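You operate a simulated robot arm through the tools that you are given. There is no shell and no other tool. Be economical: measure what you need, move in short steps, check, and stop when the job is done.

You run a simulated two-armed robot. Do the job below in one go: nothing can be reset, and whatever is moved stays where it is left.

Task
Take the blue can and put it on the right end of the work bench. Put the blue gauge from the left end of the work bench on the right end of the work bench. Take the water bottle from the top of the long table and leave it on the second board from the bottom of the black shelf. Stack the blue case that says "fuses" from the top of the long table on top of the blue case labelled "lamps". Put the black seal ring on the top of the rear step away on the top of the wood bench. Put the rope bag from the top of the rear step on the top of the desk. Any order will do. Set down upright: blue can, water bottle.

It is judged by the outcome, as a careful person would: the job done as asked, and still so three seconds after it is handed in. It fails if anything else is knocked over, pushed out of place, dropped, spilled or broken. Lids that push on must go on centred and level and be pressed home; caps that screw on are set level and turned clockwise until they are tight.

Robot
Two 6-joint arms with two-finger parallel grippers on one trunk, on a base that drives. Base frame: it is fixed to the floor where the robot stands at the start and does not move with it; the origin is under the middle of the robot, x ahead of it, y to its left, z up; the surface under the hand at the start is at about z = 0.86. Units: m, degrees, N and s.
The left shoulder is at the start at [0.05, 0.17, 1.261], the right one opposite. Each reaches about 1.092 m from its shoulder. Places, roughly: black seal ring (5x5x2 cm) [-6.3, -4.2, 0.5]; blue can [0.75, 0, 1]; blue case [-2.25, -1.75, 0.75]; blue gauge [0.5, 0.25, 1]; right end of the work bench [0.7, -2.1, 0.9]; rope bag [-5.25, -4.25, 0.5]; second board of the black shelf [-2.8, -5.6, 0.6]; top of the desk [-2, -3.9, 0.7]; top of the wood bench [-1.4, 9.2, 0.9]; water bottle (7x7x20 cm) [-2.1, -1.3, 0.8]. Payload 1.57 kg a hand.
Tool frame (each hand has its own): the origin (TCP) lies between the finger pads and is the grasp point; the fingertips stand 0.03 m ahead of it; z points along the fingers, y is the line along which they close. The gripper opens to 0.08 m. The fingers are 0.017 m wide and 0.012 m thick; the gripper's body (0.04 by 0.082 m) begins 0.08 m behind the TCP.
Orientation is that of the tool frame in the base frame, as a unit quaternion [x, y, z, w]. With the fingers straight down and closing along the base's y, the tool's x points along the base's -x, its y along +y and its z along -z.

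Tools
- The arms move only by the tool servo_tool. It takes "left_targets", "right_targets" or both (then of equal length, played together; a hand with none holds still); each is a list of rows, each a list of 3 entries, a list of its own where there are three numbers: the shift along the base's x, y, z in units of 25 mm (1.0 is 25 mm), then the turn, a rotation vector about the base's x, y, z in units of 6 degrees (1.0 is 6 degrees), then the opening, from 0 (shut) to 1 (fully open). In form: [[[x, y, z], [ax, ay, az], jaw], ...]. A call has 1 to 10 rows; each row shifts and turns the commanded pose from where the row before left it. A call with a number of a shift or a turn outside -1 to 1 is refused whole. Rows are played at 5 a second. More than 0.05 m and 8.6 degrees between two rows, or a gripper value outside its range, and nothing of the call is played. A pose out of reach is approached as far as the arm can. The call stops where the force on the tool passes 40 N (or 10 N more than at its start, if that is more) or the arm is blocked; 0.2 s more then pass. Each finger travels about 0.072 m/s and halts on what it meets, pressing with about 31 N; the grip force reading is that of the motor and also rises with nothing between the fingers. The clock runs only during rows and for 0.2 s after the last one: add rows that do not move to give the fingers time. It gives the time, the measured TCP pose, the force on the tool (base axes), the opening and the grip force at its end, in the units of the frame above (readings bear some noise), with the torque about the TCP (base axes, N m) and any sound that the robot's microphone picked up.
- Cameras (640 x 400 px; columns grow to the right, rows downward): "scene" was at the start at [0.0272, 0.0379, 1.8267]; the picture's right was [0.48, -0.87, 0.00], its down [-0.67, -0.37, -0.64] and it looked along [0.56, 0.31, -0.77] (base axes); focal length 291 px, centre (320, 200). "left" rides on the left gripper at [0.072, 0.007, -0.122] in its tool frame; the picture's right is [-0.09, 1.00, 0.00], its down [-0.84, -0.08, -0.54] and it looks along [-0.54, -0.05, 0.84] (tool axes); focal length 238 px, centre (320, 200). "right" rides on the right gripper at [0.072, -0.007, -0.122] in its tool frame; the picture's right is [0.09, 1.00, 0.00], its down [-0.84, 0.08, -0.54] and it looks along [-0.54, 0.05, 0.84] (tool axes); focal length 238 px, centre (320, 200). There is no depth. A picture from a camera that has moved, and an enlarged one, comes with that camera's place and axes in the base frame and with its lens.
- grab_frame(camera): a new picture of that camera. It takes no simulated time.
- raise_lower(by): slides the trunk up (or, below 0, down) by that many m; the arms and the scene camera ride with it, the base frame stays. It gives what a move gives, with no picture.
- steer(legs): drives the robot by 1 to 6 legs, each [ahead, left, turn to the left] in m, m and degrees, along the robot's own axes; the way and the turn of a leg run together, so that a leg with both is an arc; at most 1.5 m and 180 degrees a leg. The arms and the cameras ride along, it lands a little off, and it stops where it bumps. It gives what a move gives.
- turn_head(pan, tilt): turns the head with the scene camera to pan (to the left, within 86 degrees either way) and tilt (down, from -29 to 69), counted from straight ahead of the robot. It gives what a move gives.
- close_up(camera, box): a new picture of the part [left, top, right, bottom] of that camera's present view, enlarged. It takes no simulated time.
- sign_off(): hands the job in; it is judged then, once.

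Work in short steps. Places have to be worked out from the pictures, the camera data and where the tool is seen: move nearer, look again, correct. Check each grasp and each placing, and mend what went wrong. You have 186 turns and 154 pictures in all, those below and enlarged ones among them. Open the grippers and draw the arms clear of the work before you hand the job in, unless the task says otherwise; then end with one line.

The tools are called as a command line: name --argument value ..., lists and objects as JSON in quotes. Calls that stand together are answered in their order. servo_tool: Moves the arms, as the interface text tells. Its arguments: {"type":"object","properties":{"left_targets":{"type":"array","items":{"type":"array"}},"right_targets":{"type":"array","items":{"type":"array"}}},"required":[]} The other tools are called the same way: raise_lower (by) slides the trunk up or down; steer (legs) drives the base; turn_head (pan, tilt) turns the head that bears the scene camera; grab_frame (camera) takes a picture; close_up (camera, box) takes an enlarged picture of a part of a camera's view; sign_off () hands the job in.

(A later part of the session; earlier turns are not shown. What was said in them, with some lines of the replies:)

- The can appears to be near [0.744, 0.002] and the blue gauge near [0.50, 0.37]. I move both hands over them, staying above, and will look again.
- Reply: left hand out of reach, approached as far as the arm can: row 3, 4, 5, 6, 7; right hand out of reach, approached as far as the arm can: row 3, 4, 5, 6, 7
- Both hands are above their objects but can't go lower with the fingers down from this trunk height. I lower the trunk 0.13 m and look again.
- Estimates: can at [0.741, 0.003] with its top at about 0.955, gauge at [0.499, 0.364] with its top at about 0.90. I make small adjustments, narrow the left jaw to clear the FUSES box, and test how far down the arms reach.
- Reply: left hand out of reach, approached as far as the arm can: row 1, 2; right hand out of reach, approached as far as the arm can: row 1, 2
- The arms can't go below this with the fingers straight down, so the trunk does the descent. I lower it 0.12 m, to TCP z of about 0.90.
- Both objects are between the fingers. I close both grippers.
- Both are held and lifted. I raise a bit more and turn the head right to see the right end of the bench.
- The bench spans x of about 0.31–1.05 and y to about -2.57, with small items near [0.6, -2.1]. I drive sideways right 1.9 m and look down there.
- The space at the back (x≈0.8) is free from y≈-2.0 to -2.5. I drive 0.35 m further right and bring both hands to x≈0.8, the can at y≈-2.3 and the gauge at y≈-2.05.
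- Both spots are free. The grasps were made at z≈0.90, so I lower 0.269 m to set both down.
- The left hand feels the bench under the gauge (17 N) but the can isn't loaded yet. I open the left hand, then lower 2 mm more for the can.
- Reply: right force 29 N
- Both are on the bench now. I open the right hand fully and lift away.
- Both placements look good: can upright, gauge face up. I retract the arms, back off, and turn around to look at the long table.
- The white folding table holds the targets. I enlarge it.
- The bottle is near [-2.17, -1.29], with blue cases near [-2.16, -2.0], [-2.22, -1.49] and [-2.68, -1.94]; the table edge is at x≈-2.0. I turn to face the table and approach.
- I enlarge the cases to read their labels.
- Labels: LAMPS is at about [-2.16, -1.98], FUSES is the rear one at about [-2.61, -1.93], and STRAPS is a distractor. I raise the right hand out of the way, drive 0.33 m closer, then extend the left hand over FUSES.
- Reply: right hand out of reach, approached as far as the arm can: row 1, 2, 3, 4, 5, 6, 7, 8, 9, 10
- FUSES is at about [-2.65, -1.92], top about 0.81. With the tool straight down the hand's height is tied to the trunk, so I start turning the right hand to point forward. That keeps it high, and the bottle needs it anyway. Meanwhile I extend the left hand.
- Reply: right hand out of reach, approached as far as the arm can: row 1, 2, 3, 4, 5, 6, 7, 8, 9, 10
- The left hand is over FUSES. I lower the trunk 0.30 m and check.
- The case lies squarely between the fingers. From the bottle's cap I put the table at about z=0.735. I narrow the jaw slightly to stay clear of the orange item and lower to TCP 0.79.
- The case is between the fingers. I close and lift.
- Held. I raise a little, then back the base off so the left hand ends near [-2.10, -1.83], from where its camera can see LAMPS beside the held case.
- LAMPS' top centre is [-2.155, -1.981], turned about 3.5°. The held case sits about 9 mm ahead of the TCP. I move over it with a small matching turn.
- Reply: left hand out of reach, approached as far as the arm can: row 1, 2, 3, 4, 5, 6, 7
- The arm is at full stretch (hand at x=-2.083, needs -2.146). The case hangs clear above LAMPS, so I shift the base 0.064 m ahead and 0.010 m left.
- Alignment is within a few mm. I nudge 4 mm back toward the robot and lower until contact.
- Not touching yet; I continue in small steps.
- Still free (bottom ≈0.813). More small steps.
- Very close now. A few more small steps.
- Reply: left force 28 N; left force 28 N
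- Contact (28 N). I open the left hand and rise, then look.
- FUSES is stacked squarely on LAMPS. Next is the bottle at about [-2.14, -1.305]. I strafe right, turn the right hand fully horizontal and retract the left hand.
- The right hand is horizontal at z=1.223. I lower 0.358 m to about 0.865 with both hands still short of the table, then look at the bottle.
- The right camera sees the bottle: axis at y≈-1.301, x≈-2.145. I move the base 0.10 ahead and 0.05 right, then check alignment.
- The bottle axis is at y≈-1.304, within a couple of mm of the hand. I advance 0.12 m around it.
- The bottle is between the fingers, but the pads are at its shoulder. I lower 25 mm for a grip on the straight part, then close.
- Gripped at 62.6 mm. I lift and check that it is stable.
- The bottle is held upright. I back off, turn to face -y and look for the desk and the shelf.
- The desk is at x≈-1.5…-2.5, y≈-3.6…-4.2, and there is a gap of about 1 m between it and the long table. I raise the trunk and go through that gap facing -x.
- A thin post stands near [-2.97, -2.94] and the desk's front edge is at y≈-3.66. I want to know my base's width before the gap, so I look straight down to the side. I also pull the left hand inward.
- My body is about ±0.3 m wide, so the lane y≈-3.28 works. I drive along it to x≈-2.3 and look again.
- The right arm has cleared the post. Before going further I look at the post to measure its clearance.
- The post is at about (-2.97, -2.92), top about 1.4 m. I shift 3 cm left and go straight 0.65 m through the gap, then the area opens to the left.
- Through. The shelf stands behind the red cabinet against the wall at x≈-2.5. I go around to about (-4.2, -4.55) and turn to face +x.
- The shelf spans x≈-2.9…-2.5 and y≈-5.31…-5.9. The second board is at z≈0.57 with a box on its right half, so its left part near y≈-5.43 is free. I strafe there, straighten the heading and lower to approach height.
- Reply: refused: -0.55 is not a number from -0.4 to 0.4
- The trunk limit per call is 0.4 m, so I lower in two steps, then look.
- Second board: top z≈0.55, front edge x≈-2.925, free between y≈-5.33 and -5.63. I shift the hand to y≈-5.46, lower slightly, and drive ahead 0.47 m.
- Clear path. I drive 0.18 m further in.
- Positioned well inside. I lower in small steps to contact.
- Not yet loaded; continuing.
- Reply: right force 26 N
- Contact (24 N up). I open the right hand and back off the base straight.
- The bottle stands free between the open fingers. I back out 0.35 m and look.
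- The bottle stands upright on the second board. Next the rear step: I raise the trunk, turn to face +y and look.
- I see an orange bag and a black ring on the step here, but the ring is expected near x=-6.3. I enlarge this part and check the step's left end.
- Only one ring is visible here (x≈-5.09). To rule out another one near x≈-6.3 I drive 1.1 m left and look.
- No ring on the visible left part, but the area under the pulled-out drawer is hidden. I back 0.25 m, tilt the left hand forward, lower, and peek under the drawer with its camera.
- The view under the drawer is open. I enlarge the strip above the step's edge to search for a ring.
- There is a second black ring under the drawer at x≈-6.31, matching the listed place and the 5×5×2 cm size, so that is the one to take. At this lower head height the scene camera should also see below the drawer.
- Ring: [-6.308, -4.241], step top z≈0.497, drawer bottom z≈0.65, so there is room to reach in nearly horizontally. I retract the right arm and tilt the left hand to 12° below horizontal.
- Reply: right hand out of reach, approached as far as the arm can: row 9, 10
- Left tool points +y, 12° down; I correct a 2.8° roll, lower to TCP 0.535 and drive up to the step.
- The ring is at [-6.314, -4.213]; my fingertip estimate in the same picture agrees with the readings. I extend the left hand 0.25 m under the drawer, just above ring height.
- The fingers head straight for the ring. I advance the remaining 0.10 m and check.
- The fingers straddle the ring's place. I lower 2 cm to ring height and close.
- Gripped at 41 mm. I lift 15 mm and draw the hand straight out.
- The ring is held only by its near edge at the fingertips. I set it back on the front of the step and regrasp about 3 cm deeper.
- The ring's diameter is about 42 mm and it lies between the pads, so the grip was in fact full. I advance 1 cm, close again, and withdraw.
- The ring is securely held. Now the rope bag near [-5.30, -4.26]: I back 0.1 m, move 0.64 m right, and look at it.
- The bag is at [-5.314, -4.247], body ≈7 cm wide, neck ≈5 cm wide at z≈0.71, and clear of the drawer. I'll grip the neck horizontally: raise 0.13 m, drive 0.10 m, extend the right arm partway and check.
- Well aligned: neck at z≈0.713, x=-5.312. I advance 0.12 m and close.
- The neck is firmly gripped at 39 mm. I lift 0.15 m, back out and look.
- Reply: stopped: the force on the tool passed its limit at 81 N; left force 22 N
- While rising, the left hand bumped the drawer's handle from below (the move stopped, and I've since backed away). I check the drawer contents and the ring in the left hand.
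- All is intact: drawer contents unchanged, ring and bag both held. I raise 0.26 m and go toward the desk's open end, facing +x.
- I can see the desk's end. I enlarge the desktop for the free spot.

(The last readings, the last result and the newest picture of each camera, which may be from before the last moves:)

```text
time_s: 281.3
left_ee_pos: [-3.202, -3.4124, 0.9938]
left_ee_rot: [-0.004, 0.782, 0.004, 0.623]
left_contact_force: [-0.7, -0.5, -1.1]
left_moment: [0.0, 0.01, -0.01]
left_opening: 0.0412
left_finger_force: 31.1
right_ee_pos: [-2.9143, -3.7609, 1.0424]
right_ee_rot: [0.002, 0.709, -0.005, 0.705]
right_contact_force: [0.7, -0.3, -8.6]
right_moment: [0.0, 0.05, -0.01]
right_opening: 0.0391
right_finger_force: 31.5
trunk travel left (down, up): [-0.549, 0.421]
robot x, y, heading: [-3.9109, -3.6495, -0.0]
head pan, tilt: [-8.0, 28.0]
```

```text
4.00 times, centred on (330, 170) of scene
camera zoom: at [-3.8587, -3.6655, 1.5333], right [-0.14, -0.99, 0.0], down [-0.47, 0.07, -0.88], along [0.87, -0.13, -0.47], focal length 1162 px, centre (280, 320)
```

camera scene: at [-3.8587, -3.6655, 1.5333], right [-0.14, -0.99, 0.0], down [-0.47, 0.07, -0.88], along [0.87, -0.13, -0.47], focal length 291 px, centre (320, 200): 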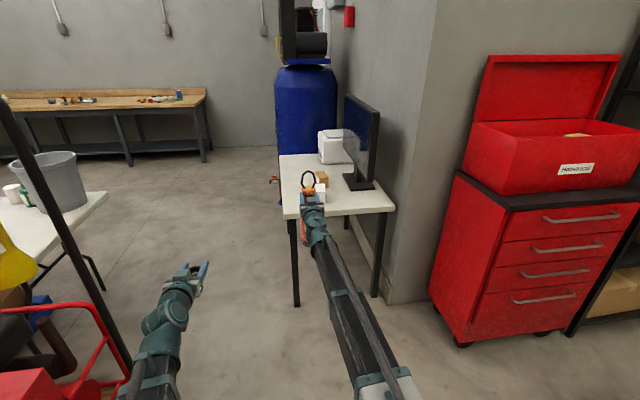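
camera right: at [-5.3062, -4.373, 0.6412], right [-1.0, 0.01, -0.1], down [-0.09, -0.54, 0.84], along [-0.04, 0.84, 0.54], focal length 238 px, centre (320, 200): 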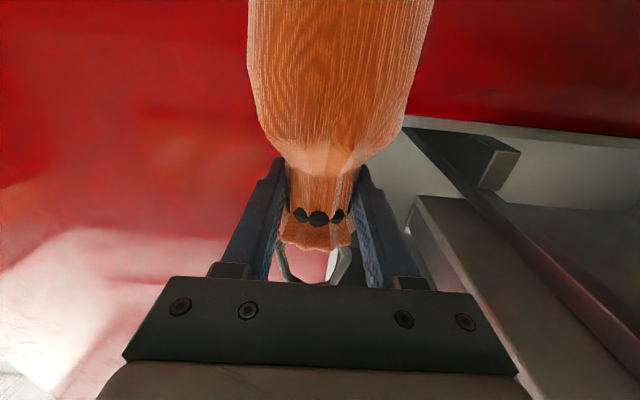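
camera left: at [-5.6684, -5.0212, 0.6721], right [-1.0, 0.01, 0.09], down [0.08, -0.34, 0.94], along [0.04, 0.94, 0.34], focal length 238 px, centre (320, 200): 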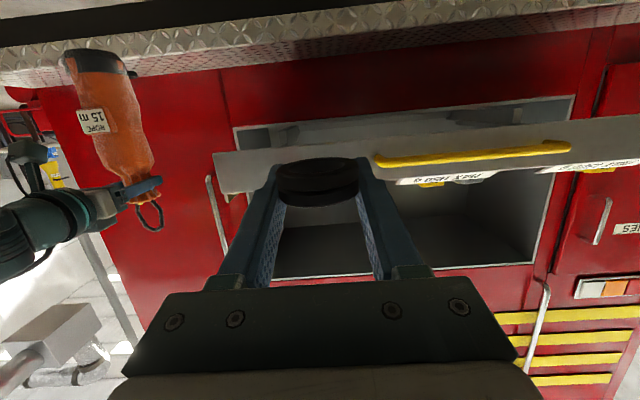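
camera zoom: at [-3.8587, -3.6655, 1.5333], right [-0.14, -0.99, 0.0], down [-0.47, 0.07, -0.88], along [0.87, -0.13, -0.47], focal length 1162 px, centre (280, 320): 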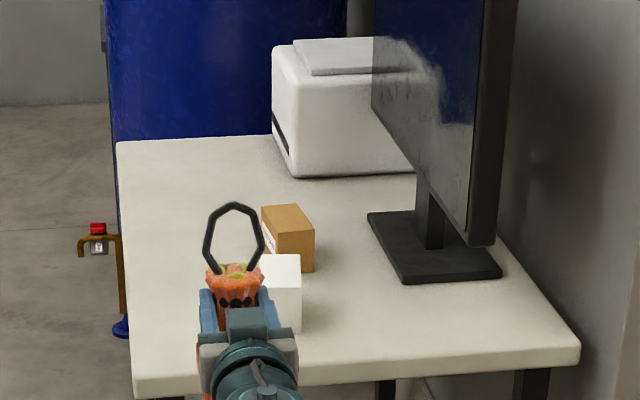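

The front strip y≈-3.67…-3.85 is free. I drive 0.66 m ahead so the bag hangs over about [-2.25, -3.76], then lower.

steer --legs '[[0.66, 0, 0]]'

raise_lower --by -0.07

turn_head --pan -8 --tilt 35

close_up --camera "scene" --box '[220, 100, 460, 250]'

```text
time_s: 284.9
left_ee_pos: [-2.548, -3.4133, 0.9957]
left_ee_rot: [-0.006, 0.783, 0.006, 0.622]
left_contact_force: [1.1, -0.2, 0.0]
left_moment: [0.01, -0.05, 0.02]
left_opening: 0.0414
left_finger_force: 30.3
right_ee_pos: [-2.2603, -3.7613, 1.0426]
right_ee_rot: [0.001, 0.709, -0.004, 0.705]
right_contact_force: [0.7, -0.4, -7.6]
right_moment: [-0.02, 0.08, 0.0]
right_opening: 0.0392
right_finger_force: 30.8
trunk travel left (down, up): [-0.549, 0.421]
robot x, y, heading: [-3.2545, -3.6552, -0.2]
head pan, tilt: [-8.0, 28.0]
```

```text
time_s: 286.0
left_ee_pos: [-2.5474, -3.4125, 0.9245]
left_ee_rot: [-0.004, 0.782, 0.005, 0.624]
left_contact_force: [0.1, -0.5, -0.2]
left_moment: [0.01, -0.02, 0.0]
left_opening: 0.0411
left_finger_force: 30.4
right_ee_pos: [-2.261, -3.7608, 0.9722]
right_ee_rot: [0.001, 0.71, -0.004, 0.705]
right_contact_force: [-0.9, -0.5, -8.2]
right_moment: [-0.03, 0.05, 0.01]
right_opening: 0.0391
right_finger_force: 30.8
trunk travel left (down, up): [-0.479, 0.491]
robot x, y, heading: [-3.255, -3.6543, -0.2]
head pan, tilt: [-8.0, 28.0]
```

```text
time_s: 286.6
left_ee_pos: [-2.5469, -3.4131, 0.9252]
left_ee_rot: [-0.005, 0.782, 0.006, 0.623]
left_contact_force: [0.2, 0.5, -0.8]
left_moment: [0.0, 0.01, -0.01]
left_opening: 0.0412
left_finger_force: 31.5
right_ee_pos: [-2.2593, -3.761, 0.9719]
right_ee_rot: [0.002, 0.709, -0.004, 0.705]
right_contact_force: [0.1, 0.6, -7.4]
right_moment: [0.0, 0.07, 0.02]
right_opening: 0.0393
right_finger_force: 30.9
trunk travel left (down, up): [-0.479, 0.491]
robot x, y, heading: [-3.2592, -3.6548, 0.1]
head pan, tilt: [-8.0, 35.0]
```

```text
2.67 times, centred on (340, 175) of scene
camera zoom: at [-3.2078, -3.6668, 1.4523], right [-0.14, -0.99, 0.0], down [-0.57, 0.08, -0.82], along [0.81, -0.12, -0.57], focal length 775 px, centre (267, 267)
```

zoom: 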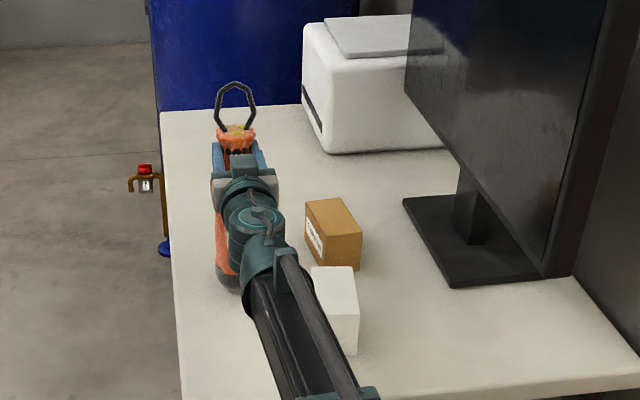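

The bag hangs over the free strip. I lower in small steps to contact.

raise_lower --by -0.012

raise_lower --by -0.006

raise_lower --by -0.006

```text
time_s: 287.2
left_ee_pos: [-2.5471, -3.4134, 0.9127]
left_ee_rot: [-0.004, 0.782, 0.005, 0.624]
left_contact_force: [0.5, -0.2, 0.4]
left_moment: [0.0, -0.03, 0.0]
left_opening: 0.0413
left_finger_force: 31.5
right_ee_pos: [-2.2598, -3.7603, 0.9599]
right_ee_rot: [0.002, 0.709, -0.004, 0.705]
right_contact_force: [0.1, -0.3, -7.2]
right_moment: [-0.02, 0.05, 0.02]
right_opening: 0.0391
right_finger_force: 31.5
trunk travel left (down, up): [-0.467, 0.503]
robot x, y, heading: [-3.2551, -3.6552, -0.0]
head pan, tilt: [-8.0, 35.0]
```

```text
time_s: 287.8
left_ee_pos: [-2.5473, -3.4134, 0.9079]
left_ee_rot: [-0.004, 0.783, 0.005, 0.622]
left_contact_force: [0.0, -0.2, -0.6]
left_moment: [-0.04, -0.04, -0.03]
left_opening: 0.0412
left_finger_force: 31.0
right_ee_pos: [-2.2597, -3.7616, 0.9537]
right_ee_rot: [0.001, 0.709, -0.004, 0.705]
right_contact_force: [0.5, -0.7, -7.5]
right_moment: [-0.02, 0.07, 0.02]
right_opening: 0.0393
right_finger_force: 30.7
trunk travel left (down, up): [-0.461, 0.509]
robot x, y, heading: [-3.2562, -3.6538, -0.4]
head pan, tilt: [-8.0, 35.0]
```

```text
time_s: 288.3
left_ee_pos: [-2.5503, -3.4145, 0.9028]
left_ee_rot: [-0.004, 0.782, 0.005, 0.624]
left_contact_force: [-0.4, 0.3, -0.6]
left_moment: [0.01, 0.03, 0.02]
left_opening: 0.0413
left_finger_force: 30.8
right_ee_pos: [-2.2618, -3.7617, 0.9533]
right_ee_rot: [0.001, 0.708, -0.004, 0.706]
right_contact_force: [2.3, -0.4, 31.8]
right_moment: [0.14, 0.19, 0.03]
right_opening: 0.0391
right_finger_force: 31.7
trunk travel left (down, up): [-0.456, 0.514]
robot x, y, heading: [-3.2534, -3.6541, -0.5]
head pan, tilt: [-8.0, 35.0]
stopped: the force on the tool passed its limit at 41 N (the readings are from after the stop); the commanded pose is now the measured one
```

Contact. I raise 2 mm to relieve the load, then open the right hand.

raise_lower --by 0.003

servo_tool --right_targets '[[[0, 0, 0], [0, 0, 0], 0.8], [[0, 0, 0], [0, 0, 0], 0.8], [[0, 0, 0], [0, 0, 0], 0.8]]'

grab_frame --camera "right"

```text
time_s: 288.9
left_ee_pos: [-2.5487, -3.4132, 0.9044]
left_ee_rot: [-0.004, 0.782, 0.005, 0.623]
left_contact_force: [0.3, -0.4, -1.2]
left_moment: [0.0, -0.01, 0.02]
left_opening: 0.0411
left_finger_force: 30.8
right_ee_pos: [-2.2591, -3.7618, 0.9531]
right_ee_rot: [0.001, 0.709, -0.005, 0.705]
right_contact_force: [-2.4, -0.8, 3.6]
right_moment: [0.01, 0.51, 0.04]
right_opening: 0.0393
right_finger_force: 30.4
trunk travel left (down, up): [-0.459, 0.511]
robot x, y, heading: [-3.2567, -3.6574, 0.1]
head pan, tilt: [-8.0, 35.0]
```

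```text
time_s: 289.6
left_ee_pos: [-2.547, -3.4139, 0.9041]
left_ee_rot: [-0.004, 0.782, 0.005, 0.623]
left_contact_force: [0.5, 0.0, -0.3]
left_moment: [0.02, -0.02, 0.02]
left_opening: 0.0415
left_finger_force: 31.0
right_ee_pos: [-2.2598, -3.7606, 0.9527]
right_ee_rot: [0.001, 0.709, -0.004, 0.705]
right_contact_force: [0.2, -0.4, 0.6]
right_moment: [-0.01, 0.02, -0.01]
right_opening: 0.0639
right_finger_force: 0.1
trunk travel left (down, up): [-0.459, 0.511]
robot x, y, heading: [-3.2569, -3.6554, -0.1]
head pan, tilt: [-8.0, 35.0]
```

```text
51 pictures are left
camera right: at [-2.3825, -3.7682, 0.8814], right [0.01, 1.0, -0.1], down [-0.54, 0.09, 0.84], along [0.84, 0.05, 0.54], focal length 238 px, centre (320, 200)
```

right: 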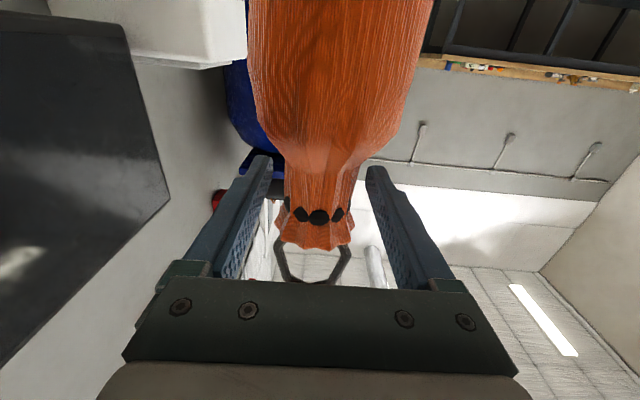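

The bag stands by itself. I back straight off 0.35 m and check.

steer --legs '[[-0.35, 0, 0]]'

close_up --camera "scene" --box '[220, 90, 460, 240]'

```text
time_s: 291.9
left_ee_pos: [-2.8992, -3.4098, 0.9055]
left_ee_rot: [-0.006, 0.782, 0.007, 0.623]
left_contact_force: [-1.0, -0.7, -0.4]
left_moment: [0.0, 0.0, 0.01]
left_opening: 0.0413
left_finger_force: 30.9
right_ee_pos: [-2.6089, -3.7582, 0.9524]
right_ee_rot: [-0.001, 0.709, -0.003, 0.705]
right_contact_force: [0.0, -0.6, 0.1]
right_moment: [0.03, 0.01, -0.01]
right_opening: 0.064
right_finger_force: 0.0
trunk travel left (down, up): [-0.459, 0.511]
robot x, y, heading: [-3.6094, -3.6571, 0.3]
head pan, tilt: [-8.0, 35.0]
```

```text
2.67 times, centred on (340, 165) of scene
camera zoom: at [-3.5585, -3.6665, 1.4321], right [-0.14, -0.99, 0.0], down [-0.57, 0.08, -0.82], along [0.81, -0.11, -0.57], focal length 775 px, centre (267, 293)
```

zoom: 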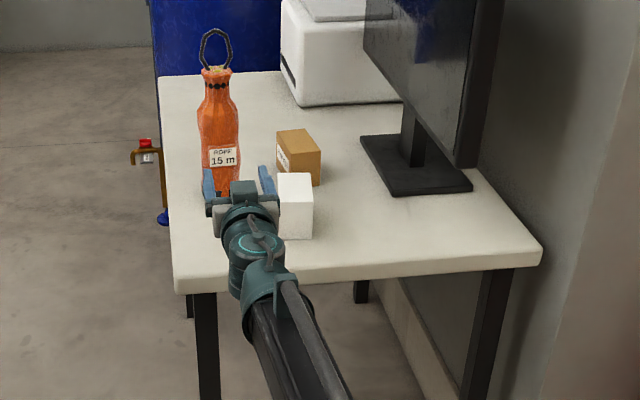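

The rope bag stands well on the desk. Now the long trip to the wood bench with the ring: I retract the right arm, raise the trunk, back up, and turn to face +y.

servo_tool --right_targets '[[[-1, 0, 0], [0, 0, 0], 1], [[-1, 0, 0], [0, 0, 0], 1], [[-1, 0, 0], [0, 0, 0], 1], [[-1, 0, 0], [0, 0, 0], 1], [[-1, 0, 0], [0, 0, 0], 1], [[-1, 0, 0], [0, 0, 0], 1], [[-1, 0, 0], [0, 0, 0], 1], [[-1, 0, 0], [0, 0, 0], 1], [[-1, 0, 0], [0, 0, 0], 1], [[-1, 0, 0], [0, 0, 0], 1]]'

raise_lower --by 0.3

steer --legs '[[-0.35, 0, 0], [0, 0, 90]]'

turn_head --pan 0 --tilt 18

grab_frame --camera "scene"

```text
time_s: 294.1
left_ee_pos: [-2.8985, -3.4107, 0.9035]
left_ee_rot: [-0.006, 0.782, 0.006, 0.623]
left_contact_force: [-0.1, -1.3, 0.9]
left_moment: [0.01, 0.0, -0.01]
left_opening: 0.0412
left_finger_force: 30.8
right_ee_pos: [-2.8593, -3.7586, 0.952]
right_ee_rot: [0.0, 0.709, -0.003, 0.706]
right_contact_force: [-0.7, -0.1, -0.1]
right_moment: [-0.02, -0.02, 0.01]
right_opening: 0.0799
right_finger_force: 0.0
trunk travel left (down, up): [-0.459, 0.511]
robot x, y, heading: [-3.6068, -3.6526, -0.1]
head pan, tilt: [-8.0, 35.0]
```

```text
time_s: 297.1
left_ee_pos: [-2.8985, -3.4113, 1.2049]
left_ee_rot: [-0.006, 0.782, 0.006, 0.624]
left_contact_force: [-0.5, -0.5, 0.2]
left_moment: [0.0, 0.02, 0.03]
left_opening: 0.0412
left_finger_force: 31.3
right_ee_pos: [-2.8591, -3.758, 1.2527]
right_ee_rot: [0.0, 0.709, -0.004, 0.705]
right_contact_force: [-0.3, 0.3, 0.6]
right_moment: [-0.03, -0.02, 0.03]
right_opening: 0.0799
right_finger_force: 0.0
trunk travel left (down, up): [-0.759, 0.211]
robot x, y, heading: [-3.6061, -3.6543, -0.4]
head pan, tilt: [-8.0, 35.0]
```

```text
time_s: 303.2
left_ee_pos: [-4.2054, -2.9502, 1.2046]
left_ee_rot: [0.56, -0.546, -0.447, -0.434]
left_contact_force: [0.2, 0.2, -0.3]
left_moment: [0.04, 0.04, 0.02]
left_opening: 0.0413
left_finger_force: 31.0
right_ee_pos: [-3.8583, -2.9092, 1.2532]
right_ee_rot: [0.504, -0.498, -0.499, -0.499]
right_contact_force: [-0.2, -0.7, 0.8]
right_moment: [0.0, 0.02, 0.01]
right_opening: 0.08
right_finger_force: 0.1
trunk travel left (down, up): [-0.759, 0.211]
robot x, y, heading: [-3.955, -3.6554, 90.5]
head pan, tilt: [-8.0, 35.0]
```

```text
time_s: 304.0
left_ee_pos: [-4.2069, -2.9509, 1.2047]
left_ee_rot: [0.56, -0.546, -0.448, -0.434]
left_contact_force: [-0.8, -0.3, 0.2]
left_moment: [0.0, 0.01, -0.01]
left_opening: 0.0413
left_finger_force: 30.8
right_ee_pos: [-3.8598, -2.9081, 1.2524]
right_ee_rot: [0.504, -0.498, -0.499, -0.499]
right_contact_force: [0.1, 0.2, 1.1]
right_moment: [-0.02, -0.01, 0.01]
right_opening: 0.0801
right_finger_force: 0.0
trunk travel left (down, up): [-0.759, 0.211]
robot x, y, heading: [-3.9549, -3.652, 90.7]
head pan, tilt: [0.0, 18.0]
```

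```text
49 pictures are left
camera scene: at [-3.9557, -3.6015, 1.7592], right [1.0, 0.01, 0.0], down [0.0, -0.31, -0.95], along [-0.01, 0.95, -0.31], focal length 291 px, centre (320, 200)
```

scene: 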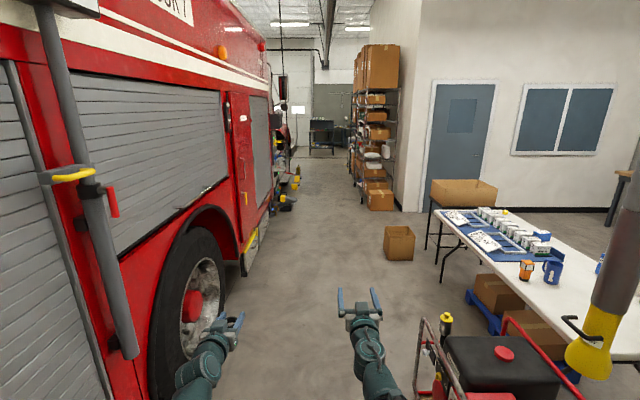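

The corridor between truck and shelves is clear along x≈-3.95 (floor box at x≈-3.05, generator at x≈-3.5). I drive forward about 4 m, then look again.

steer --legs '[[1.0, 0.08, -0.7], [1.5, -0.05, 0], [1.5, -0.03, 0]]'

grab_frame --camera "scene"

```text
refused: leg 2 is longer than a leg can be; nothing moved
```

```text
48 pictures are left
camera scene: at [-3.9557, -3.6015, 1.7592], right [1.0, 0.01, 0.0], down [0.0, -0.31, -0.95], along [-0.01, 0.95, -0.31], focal length 291 px, centre (320, 200)
```

scene: 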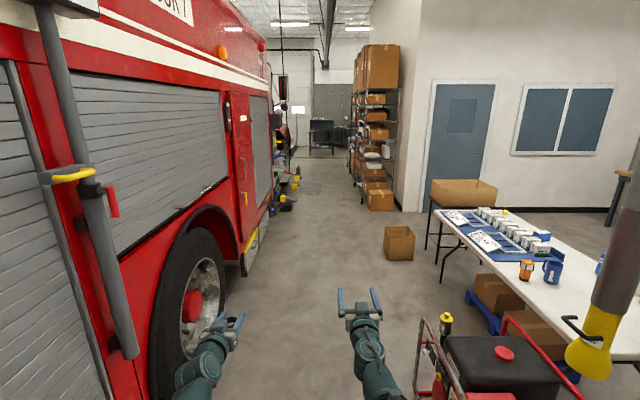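

The leg was a hair over the limit; I shorten the legs.

steer --legs '[[1.0, 0.08, -0.7], [1.45, -0.05, 0], [1.45, -0.03, 0]]'

grab_frame --camera "scene"

```text
time_s: 322.8
left_ee_pos: [-4.2184, 0.9439, 1.2041]
left_ee_rot: [0.556, -0.55, -0.444, -0.437]
left_contact_force: [-0.7, 0.3, 0.3]
left_moment: [-0.02, -0.03, 0.0]
left_opening: 0.0412
left_finger_force: 31.4
right_ee_pos: [-3.8712, 0.9831, 1.2519]
right_ee_rot: [-0.5, 0.502, 0.495, 0.502]
right_contact_force: [-0.4, -0.2, 0.4]
right_moment: [0.01, -0.02, 0.02]
right_opening: 0.08
right_finger_force: 0.2
trunk travel left (down, up): [-0.759, 0.211]
robot x, y, heading: [-3.9808, 0.2322, 89.8]
head pan, tilt: [0.0, 18.0]
```

```text
47 pictures are left
camera scene: at [-3.977, 0.2899, 1.7592], right [1.0, 0.0, 0.0], down [0.0, -0.31, -0.95], along [0.0, 0.95, -0.31], focal length 291 px, centre (320, 200)
```

scene: 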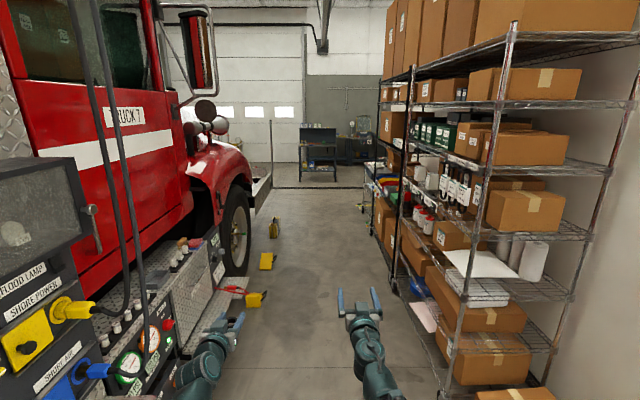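

Lane still clear between x≈-4.5 and -3.25. I continue about 4.3 m ahead.

steer --legs '[[1.45, -0.06, 0.2], [1.45, 0, 0], [1.3, 0, 0]]'

turn_head --pan -35 --tilt 18

grab_frame --camera "scene"

```text
time_s: 343.0
left_ee_pos: [-4.1504, 5.1526, 1.2038]
left_ee_rot: [0.557, -0.549, -0.445, -0.437]
left_contact_force: [-0.3, 0.6, -0.4]
left_moment: [-0.02, -0.01, -0.01]
left_opening: 0.0416
left_finger_force: 30.9
right_ee_pos: [-3.8044, 5.1915, 1.2523]
right_ee_rot: [0.502, -0.501, -0.496, -0.501]
right_contact_force: [-0.8, -0.2, 0.8]
right_moment: [0.01, 0.0, 0.01]
right_opening: 0.0799
right_finger_force: 0.0
trunk travel left (down, up): [-0.759, 0.211]
robot x, y, heading: [-3.9065, 4.4451, 90.0]
head pan, tilt: [0.0, 18.0]
```

```text
time_s: 344.0
left_ee_pos: [-4.1502, 5.1532, 1.2039]
left_ee_rot: [0.558, -0.549, -0.445, -0.436]
left_contact_force: [0.2, 0.2, -0.2]
left_moment: [0.0, 0.01, 0.01]
left_opening: 0.0414
left_finger_force: 31.1
right_ee_pos: [-3.8047, 5.1905, 1.2526]
right_ee_rot: [-0.5, 0.501, 0.497, 0.502]
right_contact_force: [0.2, 0.2, 0.8]
right_moment: [-0.04, 0.0, 0.0]
right_opening: 0.08
right_finger_force: 0.0
trunk travel left (down, up): [-0.759, 0.211]
robot x, y, heading: [-3.9068, 4.4447, 90.0]
head pan, tilt: [-35.0, 18.0]
```

```text
46 pictures are left
camera scene: at [-3.8533, 4.4819, 1.7592], right [0.82, -0.57, 0.0], down [-0.18, -0.25, -0.95], along [0.54, 0.78, -0.31], focal length 291 px, centre (320, 200)
```

scene: 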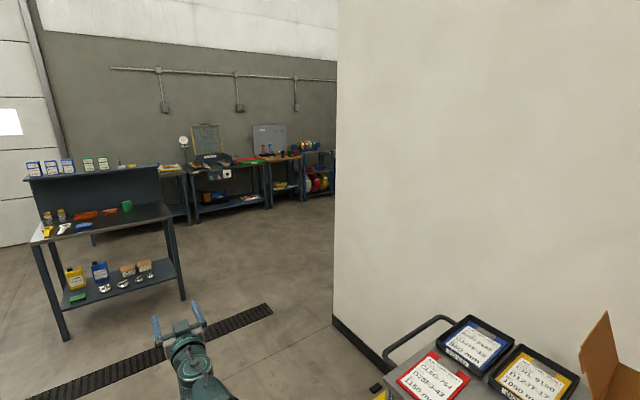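

A row of benches lines the back wall. By projection the wood bench should be near pixel (283,157); I enlarge that.

close_up --camera "scene" --box '[160, 110, 350, 230]'

```text
3.33 times, centred on (255, 170) of scene
camera zoom: at [-3.8533, 4.4819, 1.7592], right [0.82, -0.57, 0.0], down [-0.18, -0.25, -0.95], along [0.54, 0.78, -0.31], focal length 969 px, centre (537, 300)
```

zoom: 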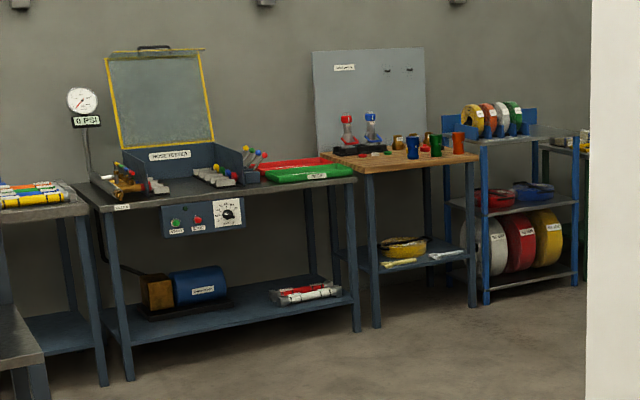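

The wood-topped bench is at about x -1.8…-1.1, y≈8.8. A wall corner is at (-2.63, 6.06) and another bench's right end at x≈-3.5, y≈7.1. I thread between them.

steer --legs '[[1.4, -0.08, 0], [0, -0.62, 0], [0.95, -0.1, 0], [0, -1.25, 0]]'

turn_head --pan 0 --tilt 25

grab_frame --camera "scene"

```text
time_s: 364.5
left_ee_pos: [-2.0699, 7.4715, 1.2045]
left_ee_rot: [-0.553, 0.554, 0.441, 0.44]
left_contact_force: [-0.1, -0.2, -0.9]
left_moment: [-0.01, 0.01, 0.03]
left_opening: 0.0412
left_finger_force: 31.2
right_ee_pos: [-1.7215, 7.5048, 1.2527]
right_ee_rot: [-0.498, 0.505, 0.492, 0.505]
right_contact_force: [0.9, -0.9, -0.2]
right_moment: [0.0, -0.01, 0.0]
right_opening: 0.0801
right_finger_force: 0.0
trunk travel left (down, up): [-0.759, 0.211]
robot x, y, heading: [-1.836, 6.762, 89.2]
head pan, tilt: [-35.0, 18.0]
```

```text
time_s: 365.5
left_ee_pos: [-2.0712, 7.4711, 1.2041]
left_ee_rot: [0.554, -0.553, -0.442, -0.439]
left_contact_force: [-0.8, -0.3, -0.8]
left_moment: [0.02, -0.05, -0.01]
left_opening: 0.0411
left_finger_force: 31.5
right_ee_pos: [-1.7238, 7.5053, 1.2528]
right_ee_rot: [-0.498, 0.505, 0.492, 0.505]
right_contact_force: [0.2, 0.5, -0.7]
right_moment: [-0.01, 0.0, 0.01]
right_opening: 0.0802
right_finger_force: 0.1
trunk travel left (down, up): [-0.759, 0.211]
robot x, y, heading: [-1.8384, 6.7589, 88.8]
head pan, tilt: [0.0, 25.0]
```

```text
44 pictures are left
camera scene: at [-1.8356, 6.8131, 1.7479], right [1.0, -0.01, 0.0], down [-0.01, -0.42, -0.91], along [0.01, 0.91, -0.42], focal length 291 px, centre (320, 200)
```

scene: 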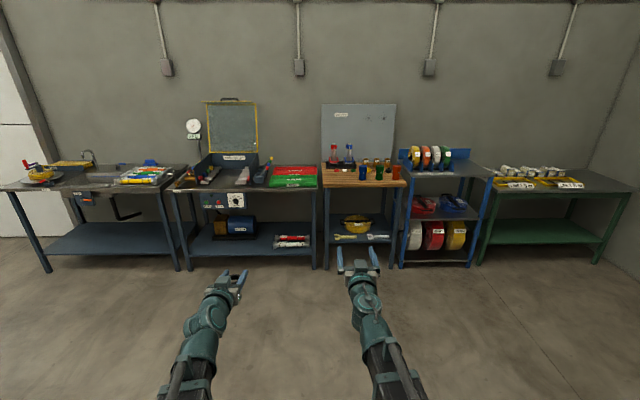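

The wood-topped bench is straight ahead-right. I drive 0.75 m closer, shifting right so the left hand lines up, and enlarge its top.

steer --legs '[[0.7, -0.4, 1.0]]'

turn_head --pan 2 --tilt 35

grab_frame --camera "scene"

close_up --camera "scene" --box '[240, 80, 400, 180]'

```text
time_s: 369.9
left_ee_pos: [-1.673, 8.1654, 1.2048]
left_ee_rot: [0.557, -0.55, -0.444, -0.437]
left_contact_force: [0.5, 0.4, -0.3]
left_moment: [0.0, -0.02, 0.02]
left_opening: 0.0411
left_finger_force: 30.8
right_ee_pos: [-1.326, 8.2032, 1.2523]
right_ee_rot: [-0.501, 0.502, 0.496, 0.502]
right_contact_force: [-0.7, 0.1, 0.2]
right_moment: [-0.01, -0.03, 0.01]
right_opening: 0.0798
right_finger_force: 0.0
trunk travel left (down, up): [-0.759, 0.211]
robot x, y, heading: [-1.4314, 7.4578, 90.0]
head pan, tilt: [0.0, 25.0]
```

```text
time_s: 370.6
left_ee_pos: [-1.673, 8.1644, 1.2049]
left_ee_rot: [0.556, -0.55, -0.444, -0.437]
left_contact_force: [0.9, -0.1, -0.5]
left_moment: [-0.01, 0.03, 0.0]
left_opening: 0.0412
left_finger_force: 30.9
right_ee_pos: [-1.3251, 8.2036, 1.2532]
right_ee_rot: [-0.501, 0.502, 0.495, 0.502]
right_contact_force: [0.5, -0.3, 0.0]
right_moment: [0.02, -0.01, 0.01]
right_opening: 0.0797
right_finger_force: 0.0
trunk travel left (down, up): [-0.759, 0.211]
robot x, y, heading: [-1.4284, 7.4524, 89.7]
head pan, tilt: [2.0, 35.0]
```

```text
43 pictures are left
camera scene: at [-1.4335, 7.5055, 1.7322], right [1.0, 0.03, 0.0], down [0.02, -0.57, -0.82], along [-0.03, 0.82, -0.57], focal length 291 px, centre (320, 200)
```

scene: 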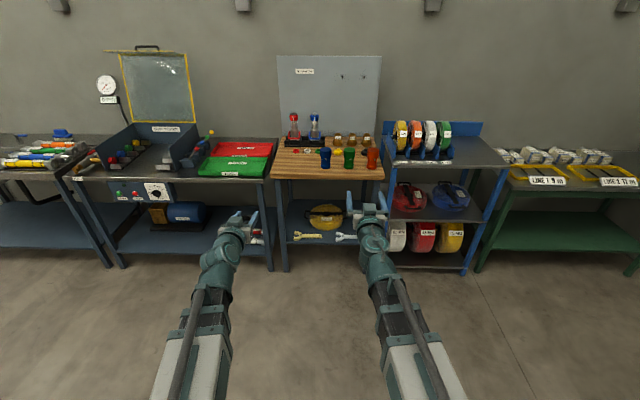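

```text
4.00 times, centred on (320, 130) of scene
camera zoom: at [-1.4335, 7.5055, 1.7322], right [1.0, 0.03, 0.0], down [0.02, -0.57, -0.82], along [-0.03, 0.82, -0.57], focal length 1162 px, centre (320, 480)
```

zoom: 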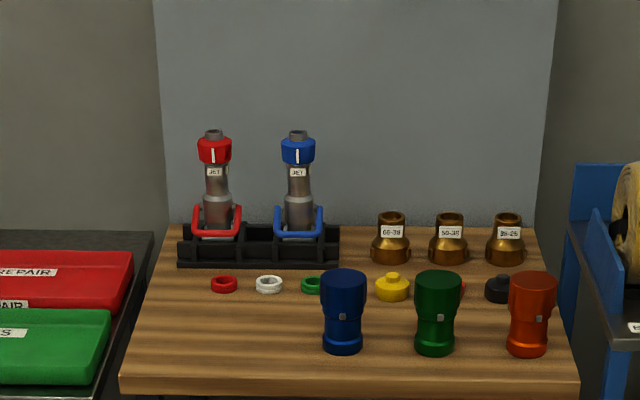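

Free spot on the wood top: about [-1.64, 9.09], front-left. I drive closer, retract the right hand a little, and extend the left hand over the spot.

steer --legs '[[0.62, -0.032, 0.2]]'

servo_tool --left_targets '[[[0, 1, 0], [0, 0, 0], 0], [[0, 1, 0], [0, 0, 0], 0], [[0, 1, 0], [0, 0, 0], 0], [[0, 1, 0], [0, 0, 0], 0], [[0, 1, 0], [0, 0, 0], 0], [[0, 1, 0], [0, 0, 0], 0], [[0, 1, 0], [0, 0, 0], 0], [[0, 1, 0], [0, 0, 0], 0], [[0, 1, 0], [0, 0, 0], 0], [[0, 1, 0], [0, 0, 0], 0]]' --right_targets '[[[0, -1, 0], [0, 0, 0], 1], [[0, -1, 0], [0, 0, 0], 1], [[0, 0, 0], [0, 0, 0], 1], [[0, 0, 0], [0, 0, 0], 1], [[0, 0, 0], [0, 0, 0], 1], [[0, 0, 0], [0, 0, 0], 1], [[0, 0, 0], [0, 0, 0], 1], [[0, 0, 0], [0, 0, 0], 1], [[0, 0, 0], [0, 0, 0], 1], [[0, 0, 0], [0, 0, 0], 1]]'

servo_tool --left_targets '[[[0, 1, 0], [0, 0, 0], 0], [[0, 1, 0], [0, 0, 0], 0]]'

raise_lower --by -0.2

grab_frame --camera "scene"

```text
time_s: 374.1
left_ee_pos: [-1.6448, 8.7853, 1.2045]
left_ee_rot: [0.557, -0.548, -0.445, -0.436]
left_contact_force: [0.1, -0.2, -0.2]
left_moment: [0.0, 0.0, 0.0]
left_opening: 0.0412
left_finger_force: 31.2
right_ee_pos: [-1.2975, 8.8254, 1.2531]
right_ee_rot: [0.502, -0.5, -0.497, -0.501]
right_contact_force: [0.1, -0.5, -0.6]
right_moment: [0.01, 0.04, 0.01]
right_opening: 0.0802
right_finger_force: 0.1
trunk travel left (down, up): [-0.759, 0.211]
robot x, y, heading: [-1.4019, 8.0751, 90.1]
head pan, tilt: [2.0, 35.0]
```

```text
time_s: 376.3
left_ee_pos: [-1.6434, 9.0358, 1.2029]
left_ee_rot: [0.557, -0.549, -0.445, -0.436]
left_contact_force: [0.8, 0.4, -0.1]
left_moment: [0.02, 0.01, -0.02]
left_opening: 0.0413
left_finger_force: 31.3
right_ee_pos: [-1.2973, 8.775, 1.2526]
right_ee_rot: [-0.501, 0.501, 0.497, 0.501]
right_contact_force: [-0.5, 0.8, -0.4]
right_moment: [-0.02, -0.02, -0.03]
right_opening: 0.0797
right_finger_force: 0.1
trunk travel left (down, up): [-0.759, 0.211]
robot x, y, heading: [-1.4026, 8.0788, 89.9]
head pan, tilt: [2.0, 35.0]
```

```text
time_s: 376.9
left_ee_pos: [-1.6431, 9.0872, 1.2042]
left_ee_rot: [0.558, -0.549, -0.445, -0.435]
left_contact_force: [0.2, 0.2, -0.1]
left_moment: [0.01, 0.0, -0.01]
left_opening: 0.0414
left_finger_force: 30.7
right_ee_pos: [-1.2974, 8.7753, 1.2521]
right_ee_rot: [0.502, -0.501, -0.497, -0.501]
right_contact_force: [-0.4, 0.0, 0.5]
right_moment: [-0.02, -0.01, -0.01]
right_opening: 0.0801
right_finger_force: 0.0
trunk travel left (down, up): [-0.759, 0.211]
robot x, y, heading: [-1.3962, 8.0777, 90.3]
head pan, tilt: [2.0, 35.0]
```

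```text
time_s: 379.0
left_ee_pos: [-1.6433, 9.0853, 1.0047]
left_ee_rot: [0.558, -0.549, -0.445, -0.435]
left_contact_force: [-0.6, -0.4, -0.4]
left_moment: [0.01, 0.0, -0.02]
left_opening: 0.0411
left_finger_force: 31.6
right_ee_pos: [-1.2969, 8.7731, 1.0527]
right_ee_rot: [0.502, -0.5, -0.496, -0.501]
right_contact_force: [0.2, 0.0, -0.9]
right_moment: [-0.01, 0.01, -0.02]
right_opening: 0.0802
right_finger_force: 0.1
trunk travel left (down, up): [-0.559, 0.411]
robot x, y, heading: [-1.3967, 8.0761, 90.0]
head pan, tilt: [2.0, 35.0]
```

```text
41 pictures are left
camera scene: at [-1.402, 8.1266, 1.5322], right [1.0, 0.04, 0.0], down [0.02, -0.57, -0.82], along [-0.03, 0.82, -0.57], focal length 291 px, centre (320, 200)
```

scene: 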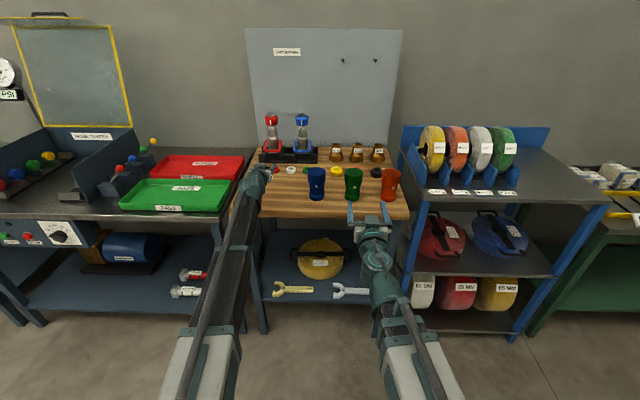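

close_up --camera "scene" --box '[210, 130, 350, 230]'

grab_frame --camera "left"

```text
4.00 times, centred on (280, 180) of scene
camera zoom: at [-1.402, 8.1266, 1.5322], right [1.0, 0.04, 0.0], down [0.02, -0.57, -0.82], along [-0.03, 0.82, -0.57], focal length 1162 px, centre (480, 280)
```

zoom: 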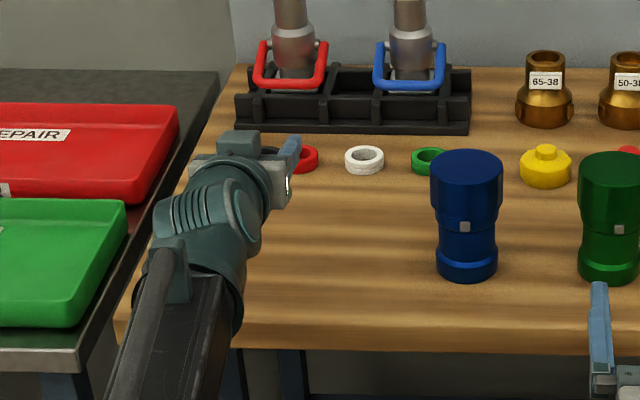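

```text
39 pictures are left
camera left: at [-1.6477, 8.9501, 0.9625], right [-1.0, 0.0, 0.09], down [0.09, -0.34, 0.94], along [0.03, 0.94, 0.34], focal length 238 px, centre (320, 200)
```

left: 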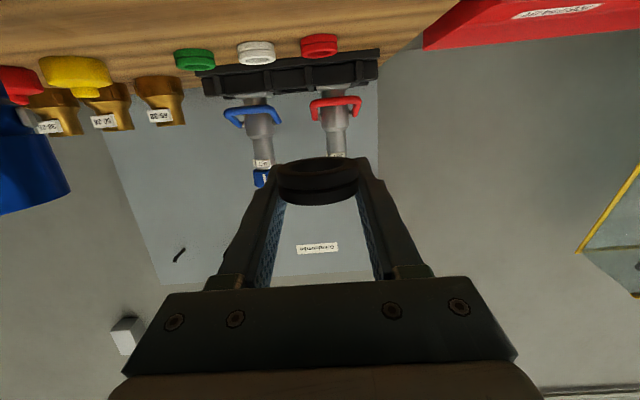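

The red ring lies about 13 cm beyond my tips, so the spot is free. I lower close to the top and then in small steps.

raise_lower --by -0.066

grab_frame --camera "left"

close_up --camera "scene" --box '[210, 110, 350, 210]'

```text
time_s: 380.1
left_ee_pos: [-1.643, 9.085, 0.9393]
left_ee_rot: [0.557, -0.548, -0.446, -0.436]
left_contact_force: [0.2, 0.8, -0.4]
left_moment: [0.01, 0.03, 0.0]
left_opening: 0.0412
left_finger_force: 31.3
right_ee_pos: [-1.2967, 8.7744, 0.9868]
right_ee_rot: [0.502, -0.5, -0.496, -0.501]
right_contact_force: [-0.6, 1.0, 0.8]
right_moment: [-0.01, -0.03, -0.04]
right_opening: 0.08
right_finger_force: 0.1
trunk travel left (down, up): [-0.493, 0.477]
robot x, y, heading: [-1.3995, 8.0787, 90.2]
head pan, tilt: [2.0, 35.0]
```

```text
38 pictures are left
camera left: at [-1.6477, 8.9501, 0.8965], right [-1.0, 0.0, 0.09], down [0.09, -0.34, 0.94], along [0.03, 0.94, 0.34], focal length 238 px, centre (320, 200)
```

left: 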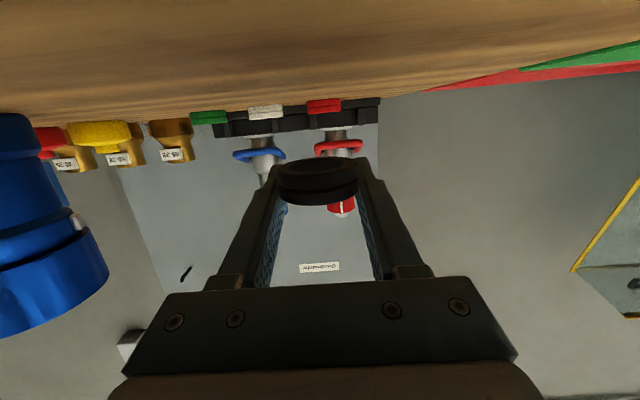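

```text
4.00 times, centred on (280, 160) of scene
camera zoom: at [-1.402, 8.1266, 1.4661], right [1.0, 0.04, 0.0], down [0.02, -0.57, -0.82], along [-0.03, 0.82, -0.57], focal length 1162 px, centre (480, 360)
```

zoom: 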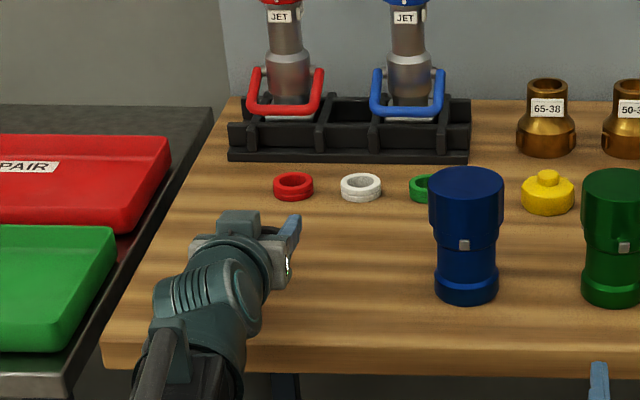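

The surface seems at z≈0.88. I lower in decreasing steps.

raise_lower --by -0.03

raise_lower --by -0.005

raise_lower --by -0.004

```text
time_s: 380.8
left_ee_pos: [-1.6427, 9.0847, 0.9083]
left_ee_rot: [0.556, -0.548, -0.445, -0.437]
left_contact_force: [-0.4, -0.3, 0.0]
left_moment: [-0.01, 0.01, -0.01]
left_opening: 0.0414
left_finger_force: 31.0
right_ee_pos: [-1.2978, 8.7751, 0.9556]
right_ee_rot: [-0.501, 0.501, 0.497, 0.501]
right_contact_force: [-0.1, 0.3, 0.8]
right_moment: [-0.04, 0.01, 0.02]
right_opening: 0.0799
right_finger_force: 0.0
trunk travel left (down, up): [-0.463, 0.507]
robot x, y, heading: [-1.4, 8.0782, 90.1]
head pan, tilt: [2.0, 35.0]
```

```text
time_s: 381.4
left_ee_pos: [-1.6437, 9.0846, 0.9044]
left_ee_rot: [0.557, -0.548, -0.446, -0.436]
left_contact_force: [0.7, -0.6, -0.4]
left_moment: [-0.01, 0.02, 0.02]
left_opening: 0.0411
left_finger_force: 31.0
right_ee_pos: [-1.2974, 8.7749, 0.9512]
right_ee_rot: [0.501, -0.5, -0.497, -0.501]
right_contact_force: [-0.3, 0.2, 0.2]
right_moment: [-0.01, 0.01, -0.01]
right_opening: 0.08
right_finger_force: 0.1
trunk travel left (down, up): [-0.458, 0.512]
robot x, y, heading: [-1.3959, 8.0787, 90.1]
head pan, tilt: [2.0, 35.0]
```

```text
time_s: 381.9
left_ee_pos: [-1.6421, 9.0851, 0.8996]
left_ee_rot: [0.557, -0.548, -0.446, -0.436]
left_contact_force: [0.1, 0.2, -0.4]
left_moment: [0.03, -0.03, -0.01]
left_opening: 0.0413
left_finger_force: 31.1
right_ee_pos: [-1.2975, 8.7757, 0.9476]
right_ee_rot: [0.502, -0.5, -0.497, -0.501]
right_contact_force: [0.2, 0.2, 0.3]
right_moment: [-0.04, 0.03, 0.01]
right_opening: 0.0797
right_finger_force: 0.0
trunk travel left (down, up): [-0.454, 0.516]
robot x, y, heading: [-1.3966, 8.0803, 90.2]
head pan, tilt: [2.0, 35.0]
```

No contact yet; I continue in small steps.

raise_lower --by -0.004

raise_lower --by -0.004

close_up --camera "scene" --box '[240, 140, 310, 190]'

```text
time_s: 382.4
left_ee_pos: [-1.6424, 9.0845, 0.8977]
left_ee_rot: [0.557, -0.548, -0.446, -0.437]
left_contact_force: [-0.1, 3.3, 12.4]
left_moment: [0.13, 0.02, 0.0]
left_opening: 0.0412
left_finger_force: 31.1
right_ee_pos: [-1.2981, 8.7733, 0.9441]
right_ee_rot: [0.501, -0.5, -0.498, -0.501]
right_contact_force: [0.0, 0.9, -0.3]
right_moment: [0.01, 0.01, 0.0]
right_opening: 0.0797
right_finger_force: 0.0
trunk travel left (down, up): [-0.45, 0.52]
robot x, y, heading: [-1.3994, 8.0779, 90.5]
head pan, tilt: [2.0, 35.0]
```

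```text
time_s: 383.0
left_ee_pos: [-1.6424, 9.0829, 0.8978]
left_ee_rot: [0.556, -0.545, -0.45, -0.438]
left_contact_force: [-0.4, 10.5, 36.9]
left_moment: [-0.05, -0.09, 0.03]
left_opening: 0.0413
left_finger_force: 31.3
right_ee_pos: [-1.2962, 8.772, 0.9418]
right_ee_rot: [-0.501, 0.5, 0.497, 0.502]
right_contact_force: [-0.6, 0.8, 0.4]
right_moment: [-0.05, 0.03, 0.04]
right_opening: 0.0798
right_finger_force: 0.1
trunk travel left (down, up): [-0.446, 0.524]
robot x, y, heading: [-1.3995, 8.0803, 90.3]
head pan, tilt: [2.0, 35.0]
```

```text
8.00 times, centred on (275, 165) of scene
camera zoom: at [-1.4009, 8.1232, 1.4197], right [1.0, 0.04, 0.0], down [0.02, -0.57, -0.82], along [-0.03, 0.82, -0.57], focal length 2325 px, centre (680, 480)
```

zoom: 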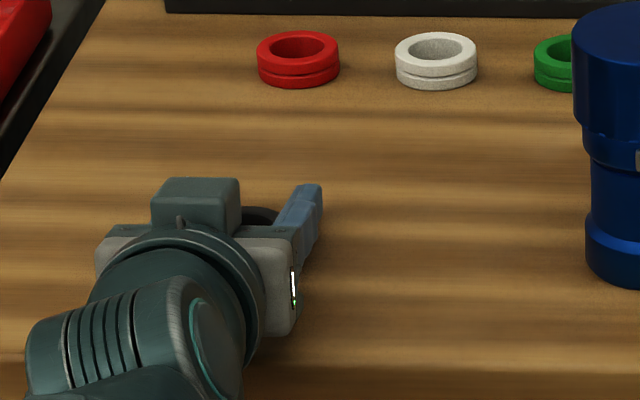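

Firm contact, and the ring matches the grooved red/white/green set here. I relieve the load, open, and withdraw the hand straight back.

raise_lower --by 0.004

servo_tool --left_targets '[[[0, 0, 0], [0, 0, 0], 0.8], [[0, 0, 0], [0, 0, 0], 0.8], [[0, 0, 0], [0, 0, 0], 0.8]]'

servo_tool --left_targets '[[[0, -1, 0], [0, 0, 0], 0.8], [[0, -1, 0], [0, 0, 0], 0.8], [[0, -1, 0], [0, 0, 0], 0.8], [[0, -1, 0], [0, 0, 0], 0.8], [[0, -1, 0], [0, 0, 0], 0.8], [[0, -1, 0], [0, 0, 0], 0.8], [[0, -1, 0], [0, 0, 0], 0.8], [[0, -1, 0], [0, 0, 0], 0.8]]'

close_up --camera "scene" --box '[220, 120, 330, 220]'

```text
time_s: 383.5
left_ee_pos: [-1.6432, 9.0836, 0.8974]
left_ee_rot: [0.556, -0.548, -0.446, -0.437]
left_contact_force: [-0.4, 3.3, 14.8]
left_moment: [0.08, -0.04, 0.03]
left_opening: 0.0414
left_finger_force: 31.4
right_ee_pos: [-1.2969, 8.7739, 0.9446]
right_ee_rot: [-0.501, 0.501, 0.497, 0.502]
right_contact_force: [0.2, -0.1, -0.5]
right_moment: [0.0, 0.02, -0.02]
right_opening: 0.0798
right_finger_force: 0.1
trunk travel left (down, up): [-0.45, 0.52]
robot x, y, heading: [-1.3987, 8.0756, 90.2]
head pan, tilt: [2.0, 35.0]
```

```text
time_s: 384.3
left_ee_pos: [-1.6432, 9.085, 0.8957]
left_ee_rot: [0.557, -0.549, -0.445, -0.436]
left_contact_force: [1.0, 0.1, 0.2]
left_moment: [0.04, 0.0, 0.01]
left_opening: 0.064
left_finger_force: 0.1
right_ee_pos: [-1.2984, 8.7738, 0.9443]
right_ee_rot: [0.502, -0.5, -0.497, -0.501]
right_contact_force: [-0.8, -0.1, -0.1]
right_moment: [-0.02, 0.01, 0.0]
right_opening: 0.0798
right_finger_force: 0.0
trunk travel left (down, up): [-0.45, 0.52]
robot x, y, heading: [-1.3983, 8.0775, 90.3]
head pan, tilt: [2.0, 35.0]
```

```text
time_s: 386.1
left_ee_pos: [-1.6425, 8.8848, 0.8951]
left_ee_rot: [0.558, -0.548, -0.445, -0.436]
left_contact_force: [0.9, -0.1, 0.0]
left_moment: [-0.01, 0.01, 0.04]
left_opening: 0.0641
left_finger_force: 0.1
right_ee_pos: [-1.2972, 8.775, 0.9437]
right_ee_rot: [0.502, -0.5, -0.497, -0.501]
right_contact_force: [0.4, 0.2, -0.6]
right_moment: [0.0, -0.02, 0.03]
right_opening: 0.0801
right_finger_force: 0.1
trunk travel left (down, up): [-0.45, 0.52]
robot x, y, heading: [-1.3981, 8.0786, 90.2]
head pan, tilt: [2.0, 35.0]
```

```text
4.00 times, centred on (275, 170) of scene
camera zoom: at [-1.402, 8.1267, 1.4231], right [1.0, 0.04, 0.0], down [0.02, -0.57, -0.82], along [-0.03, 0.82, -0.57], focal length 1162 px, centre (500, 320)
```

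zoom: 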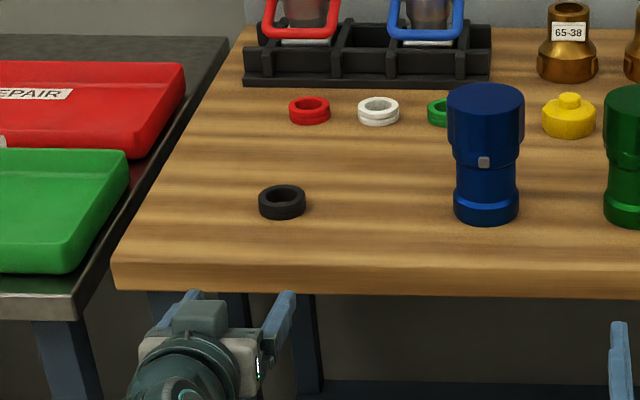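

The ring lies flat on the wood bench. I open fully, back away, and then hand in.

steer --legs '[[-0.4, 0, 0]]'

servo_tool --left_targets '[[[0, 0, 0], [0, 0, 0], 1], [[0, 0, 0], [0, 0, 0], 1], [[0, 0, 0], [0, 0, 0], 1]]' --right_targets '[[[0, 0, 0], [0, 0, 0], 1], [[0, 0, 0], [0, 0, 0], 1], [[0, 0, 0], [0, 0, 0], 1]]'

grab_frame --camera "scene"

```text
time_s: 388.6
left_ee_pos: [-1.6403, 8.4861, 0.8957]
left_ee_rot: [0.557, -0.548, -0.446, -0.436]
left_contact_force: [0.8, 0.3, 0.5]
left_moment: [0.02, 0.0, 0.0]
left_opening: 0.064
left_finger_force: 0.2
right_ee_pos: [-1.2944, 8.374, 0.9432]
right_ee_rot: [-0.501, 0.501, 0.496, 0.502]
right_contact_force: [0.5, 1.2, -0.4]
right_moment: [0.01, 0.0, -0.04]
right_opening: 0.0798
right_finger_force: 0.1
trunk travel left (down, up): [-0.45, 0.52]
robot x, y, heading: [-1.4031, 7.6798, 89.8]
head pan, tilt: [2.0, 35.0]
```

```text
time_s: 389.4
left_ee_pos: [-1.6402, 8.4865, 0.8957]
left_ee_rot: [0.558, -0.549, -0.445, -0.436]
left_contact_force: [-0.1, 0.1, 0.1]
left_moment: [0.0, 0.0, 0.0]
left_opening: 0.0801
left_finger_force: 0.1
right_ee_pos: [-1.2949, 8.3743, 0.9432]
right_ee_rot: [-0.501, 0.502, 0.496, 0.502]
right_contact_force: [0.0, 0.0, 0.3]
right_moment: [0.01, -0.02, -0.02]
right_opening: 0.0801
right_finger_force: 0.1
trunk travel left (down, up): [-0.45, 0.52]
robot x, y, heading: [-1.3993, 7.6771, 89.8]
head pan, tilt: [2.0, 35.0]
```

```text
34 pictures are left
camera scene: at [-1.4011, 7.7267, 1.4231], right [1.0, 0.04, 0.0], down [0.02, -0.57, -0.82], along [-0.03, 0.82, -0.57], focal length 291 px, centre (320, 200)
```

scene: 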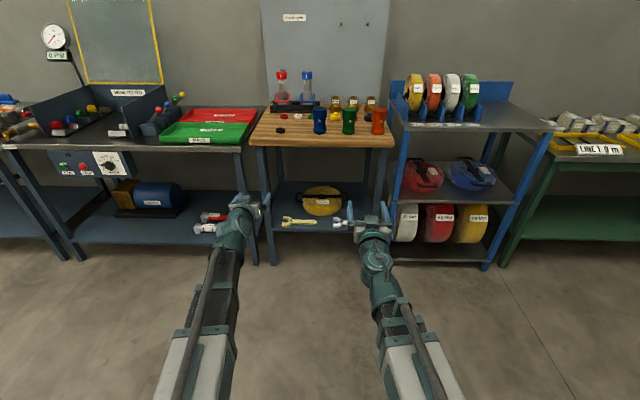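

All six items are placed, both grippers are open and the arms are clear of the bench. I hand the job in.

sign_off

```text
The job is handed in.
```

I placed all six items and handed the job in. The can and bottle stand upright. On the way the left hand bumped the handle of the pulled-out drawer at the rear step; its contents looked undisturbed afterwards. There were two black rings on that step, and I took the one under the drawer because it matched the listed place.
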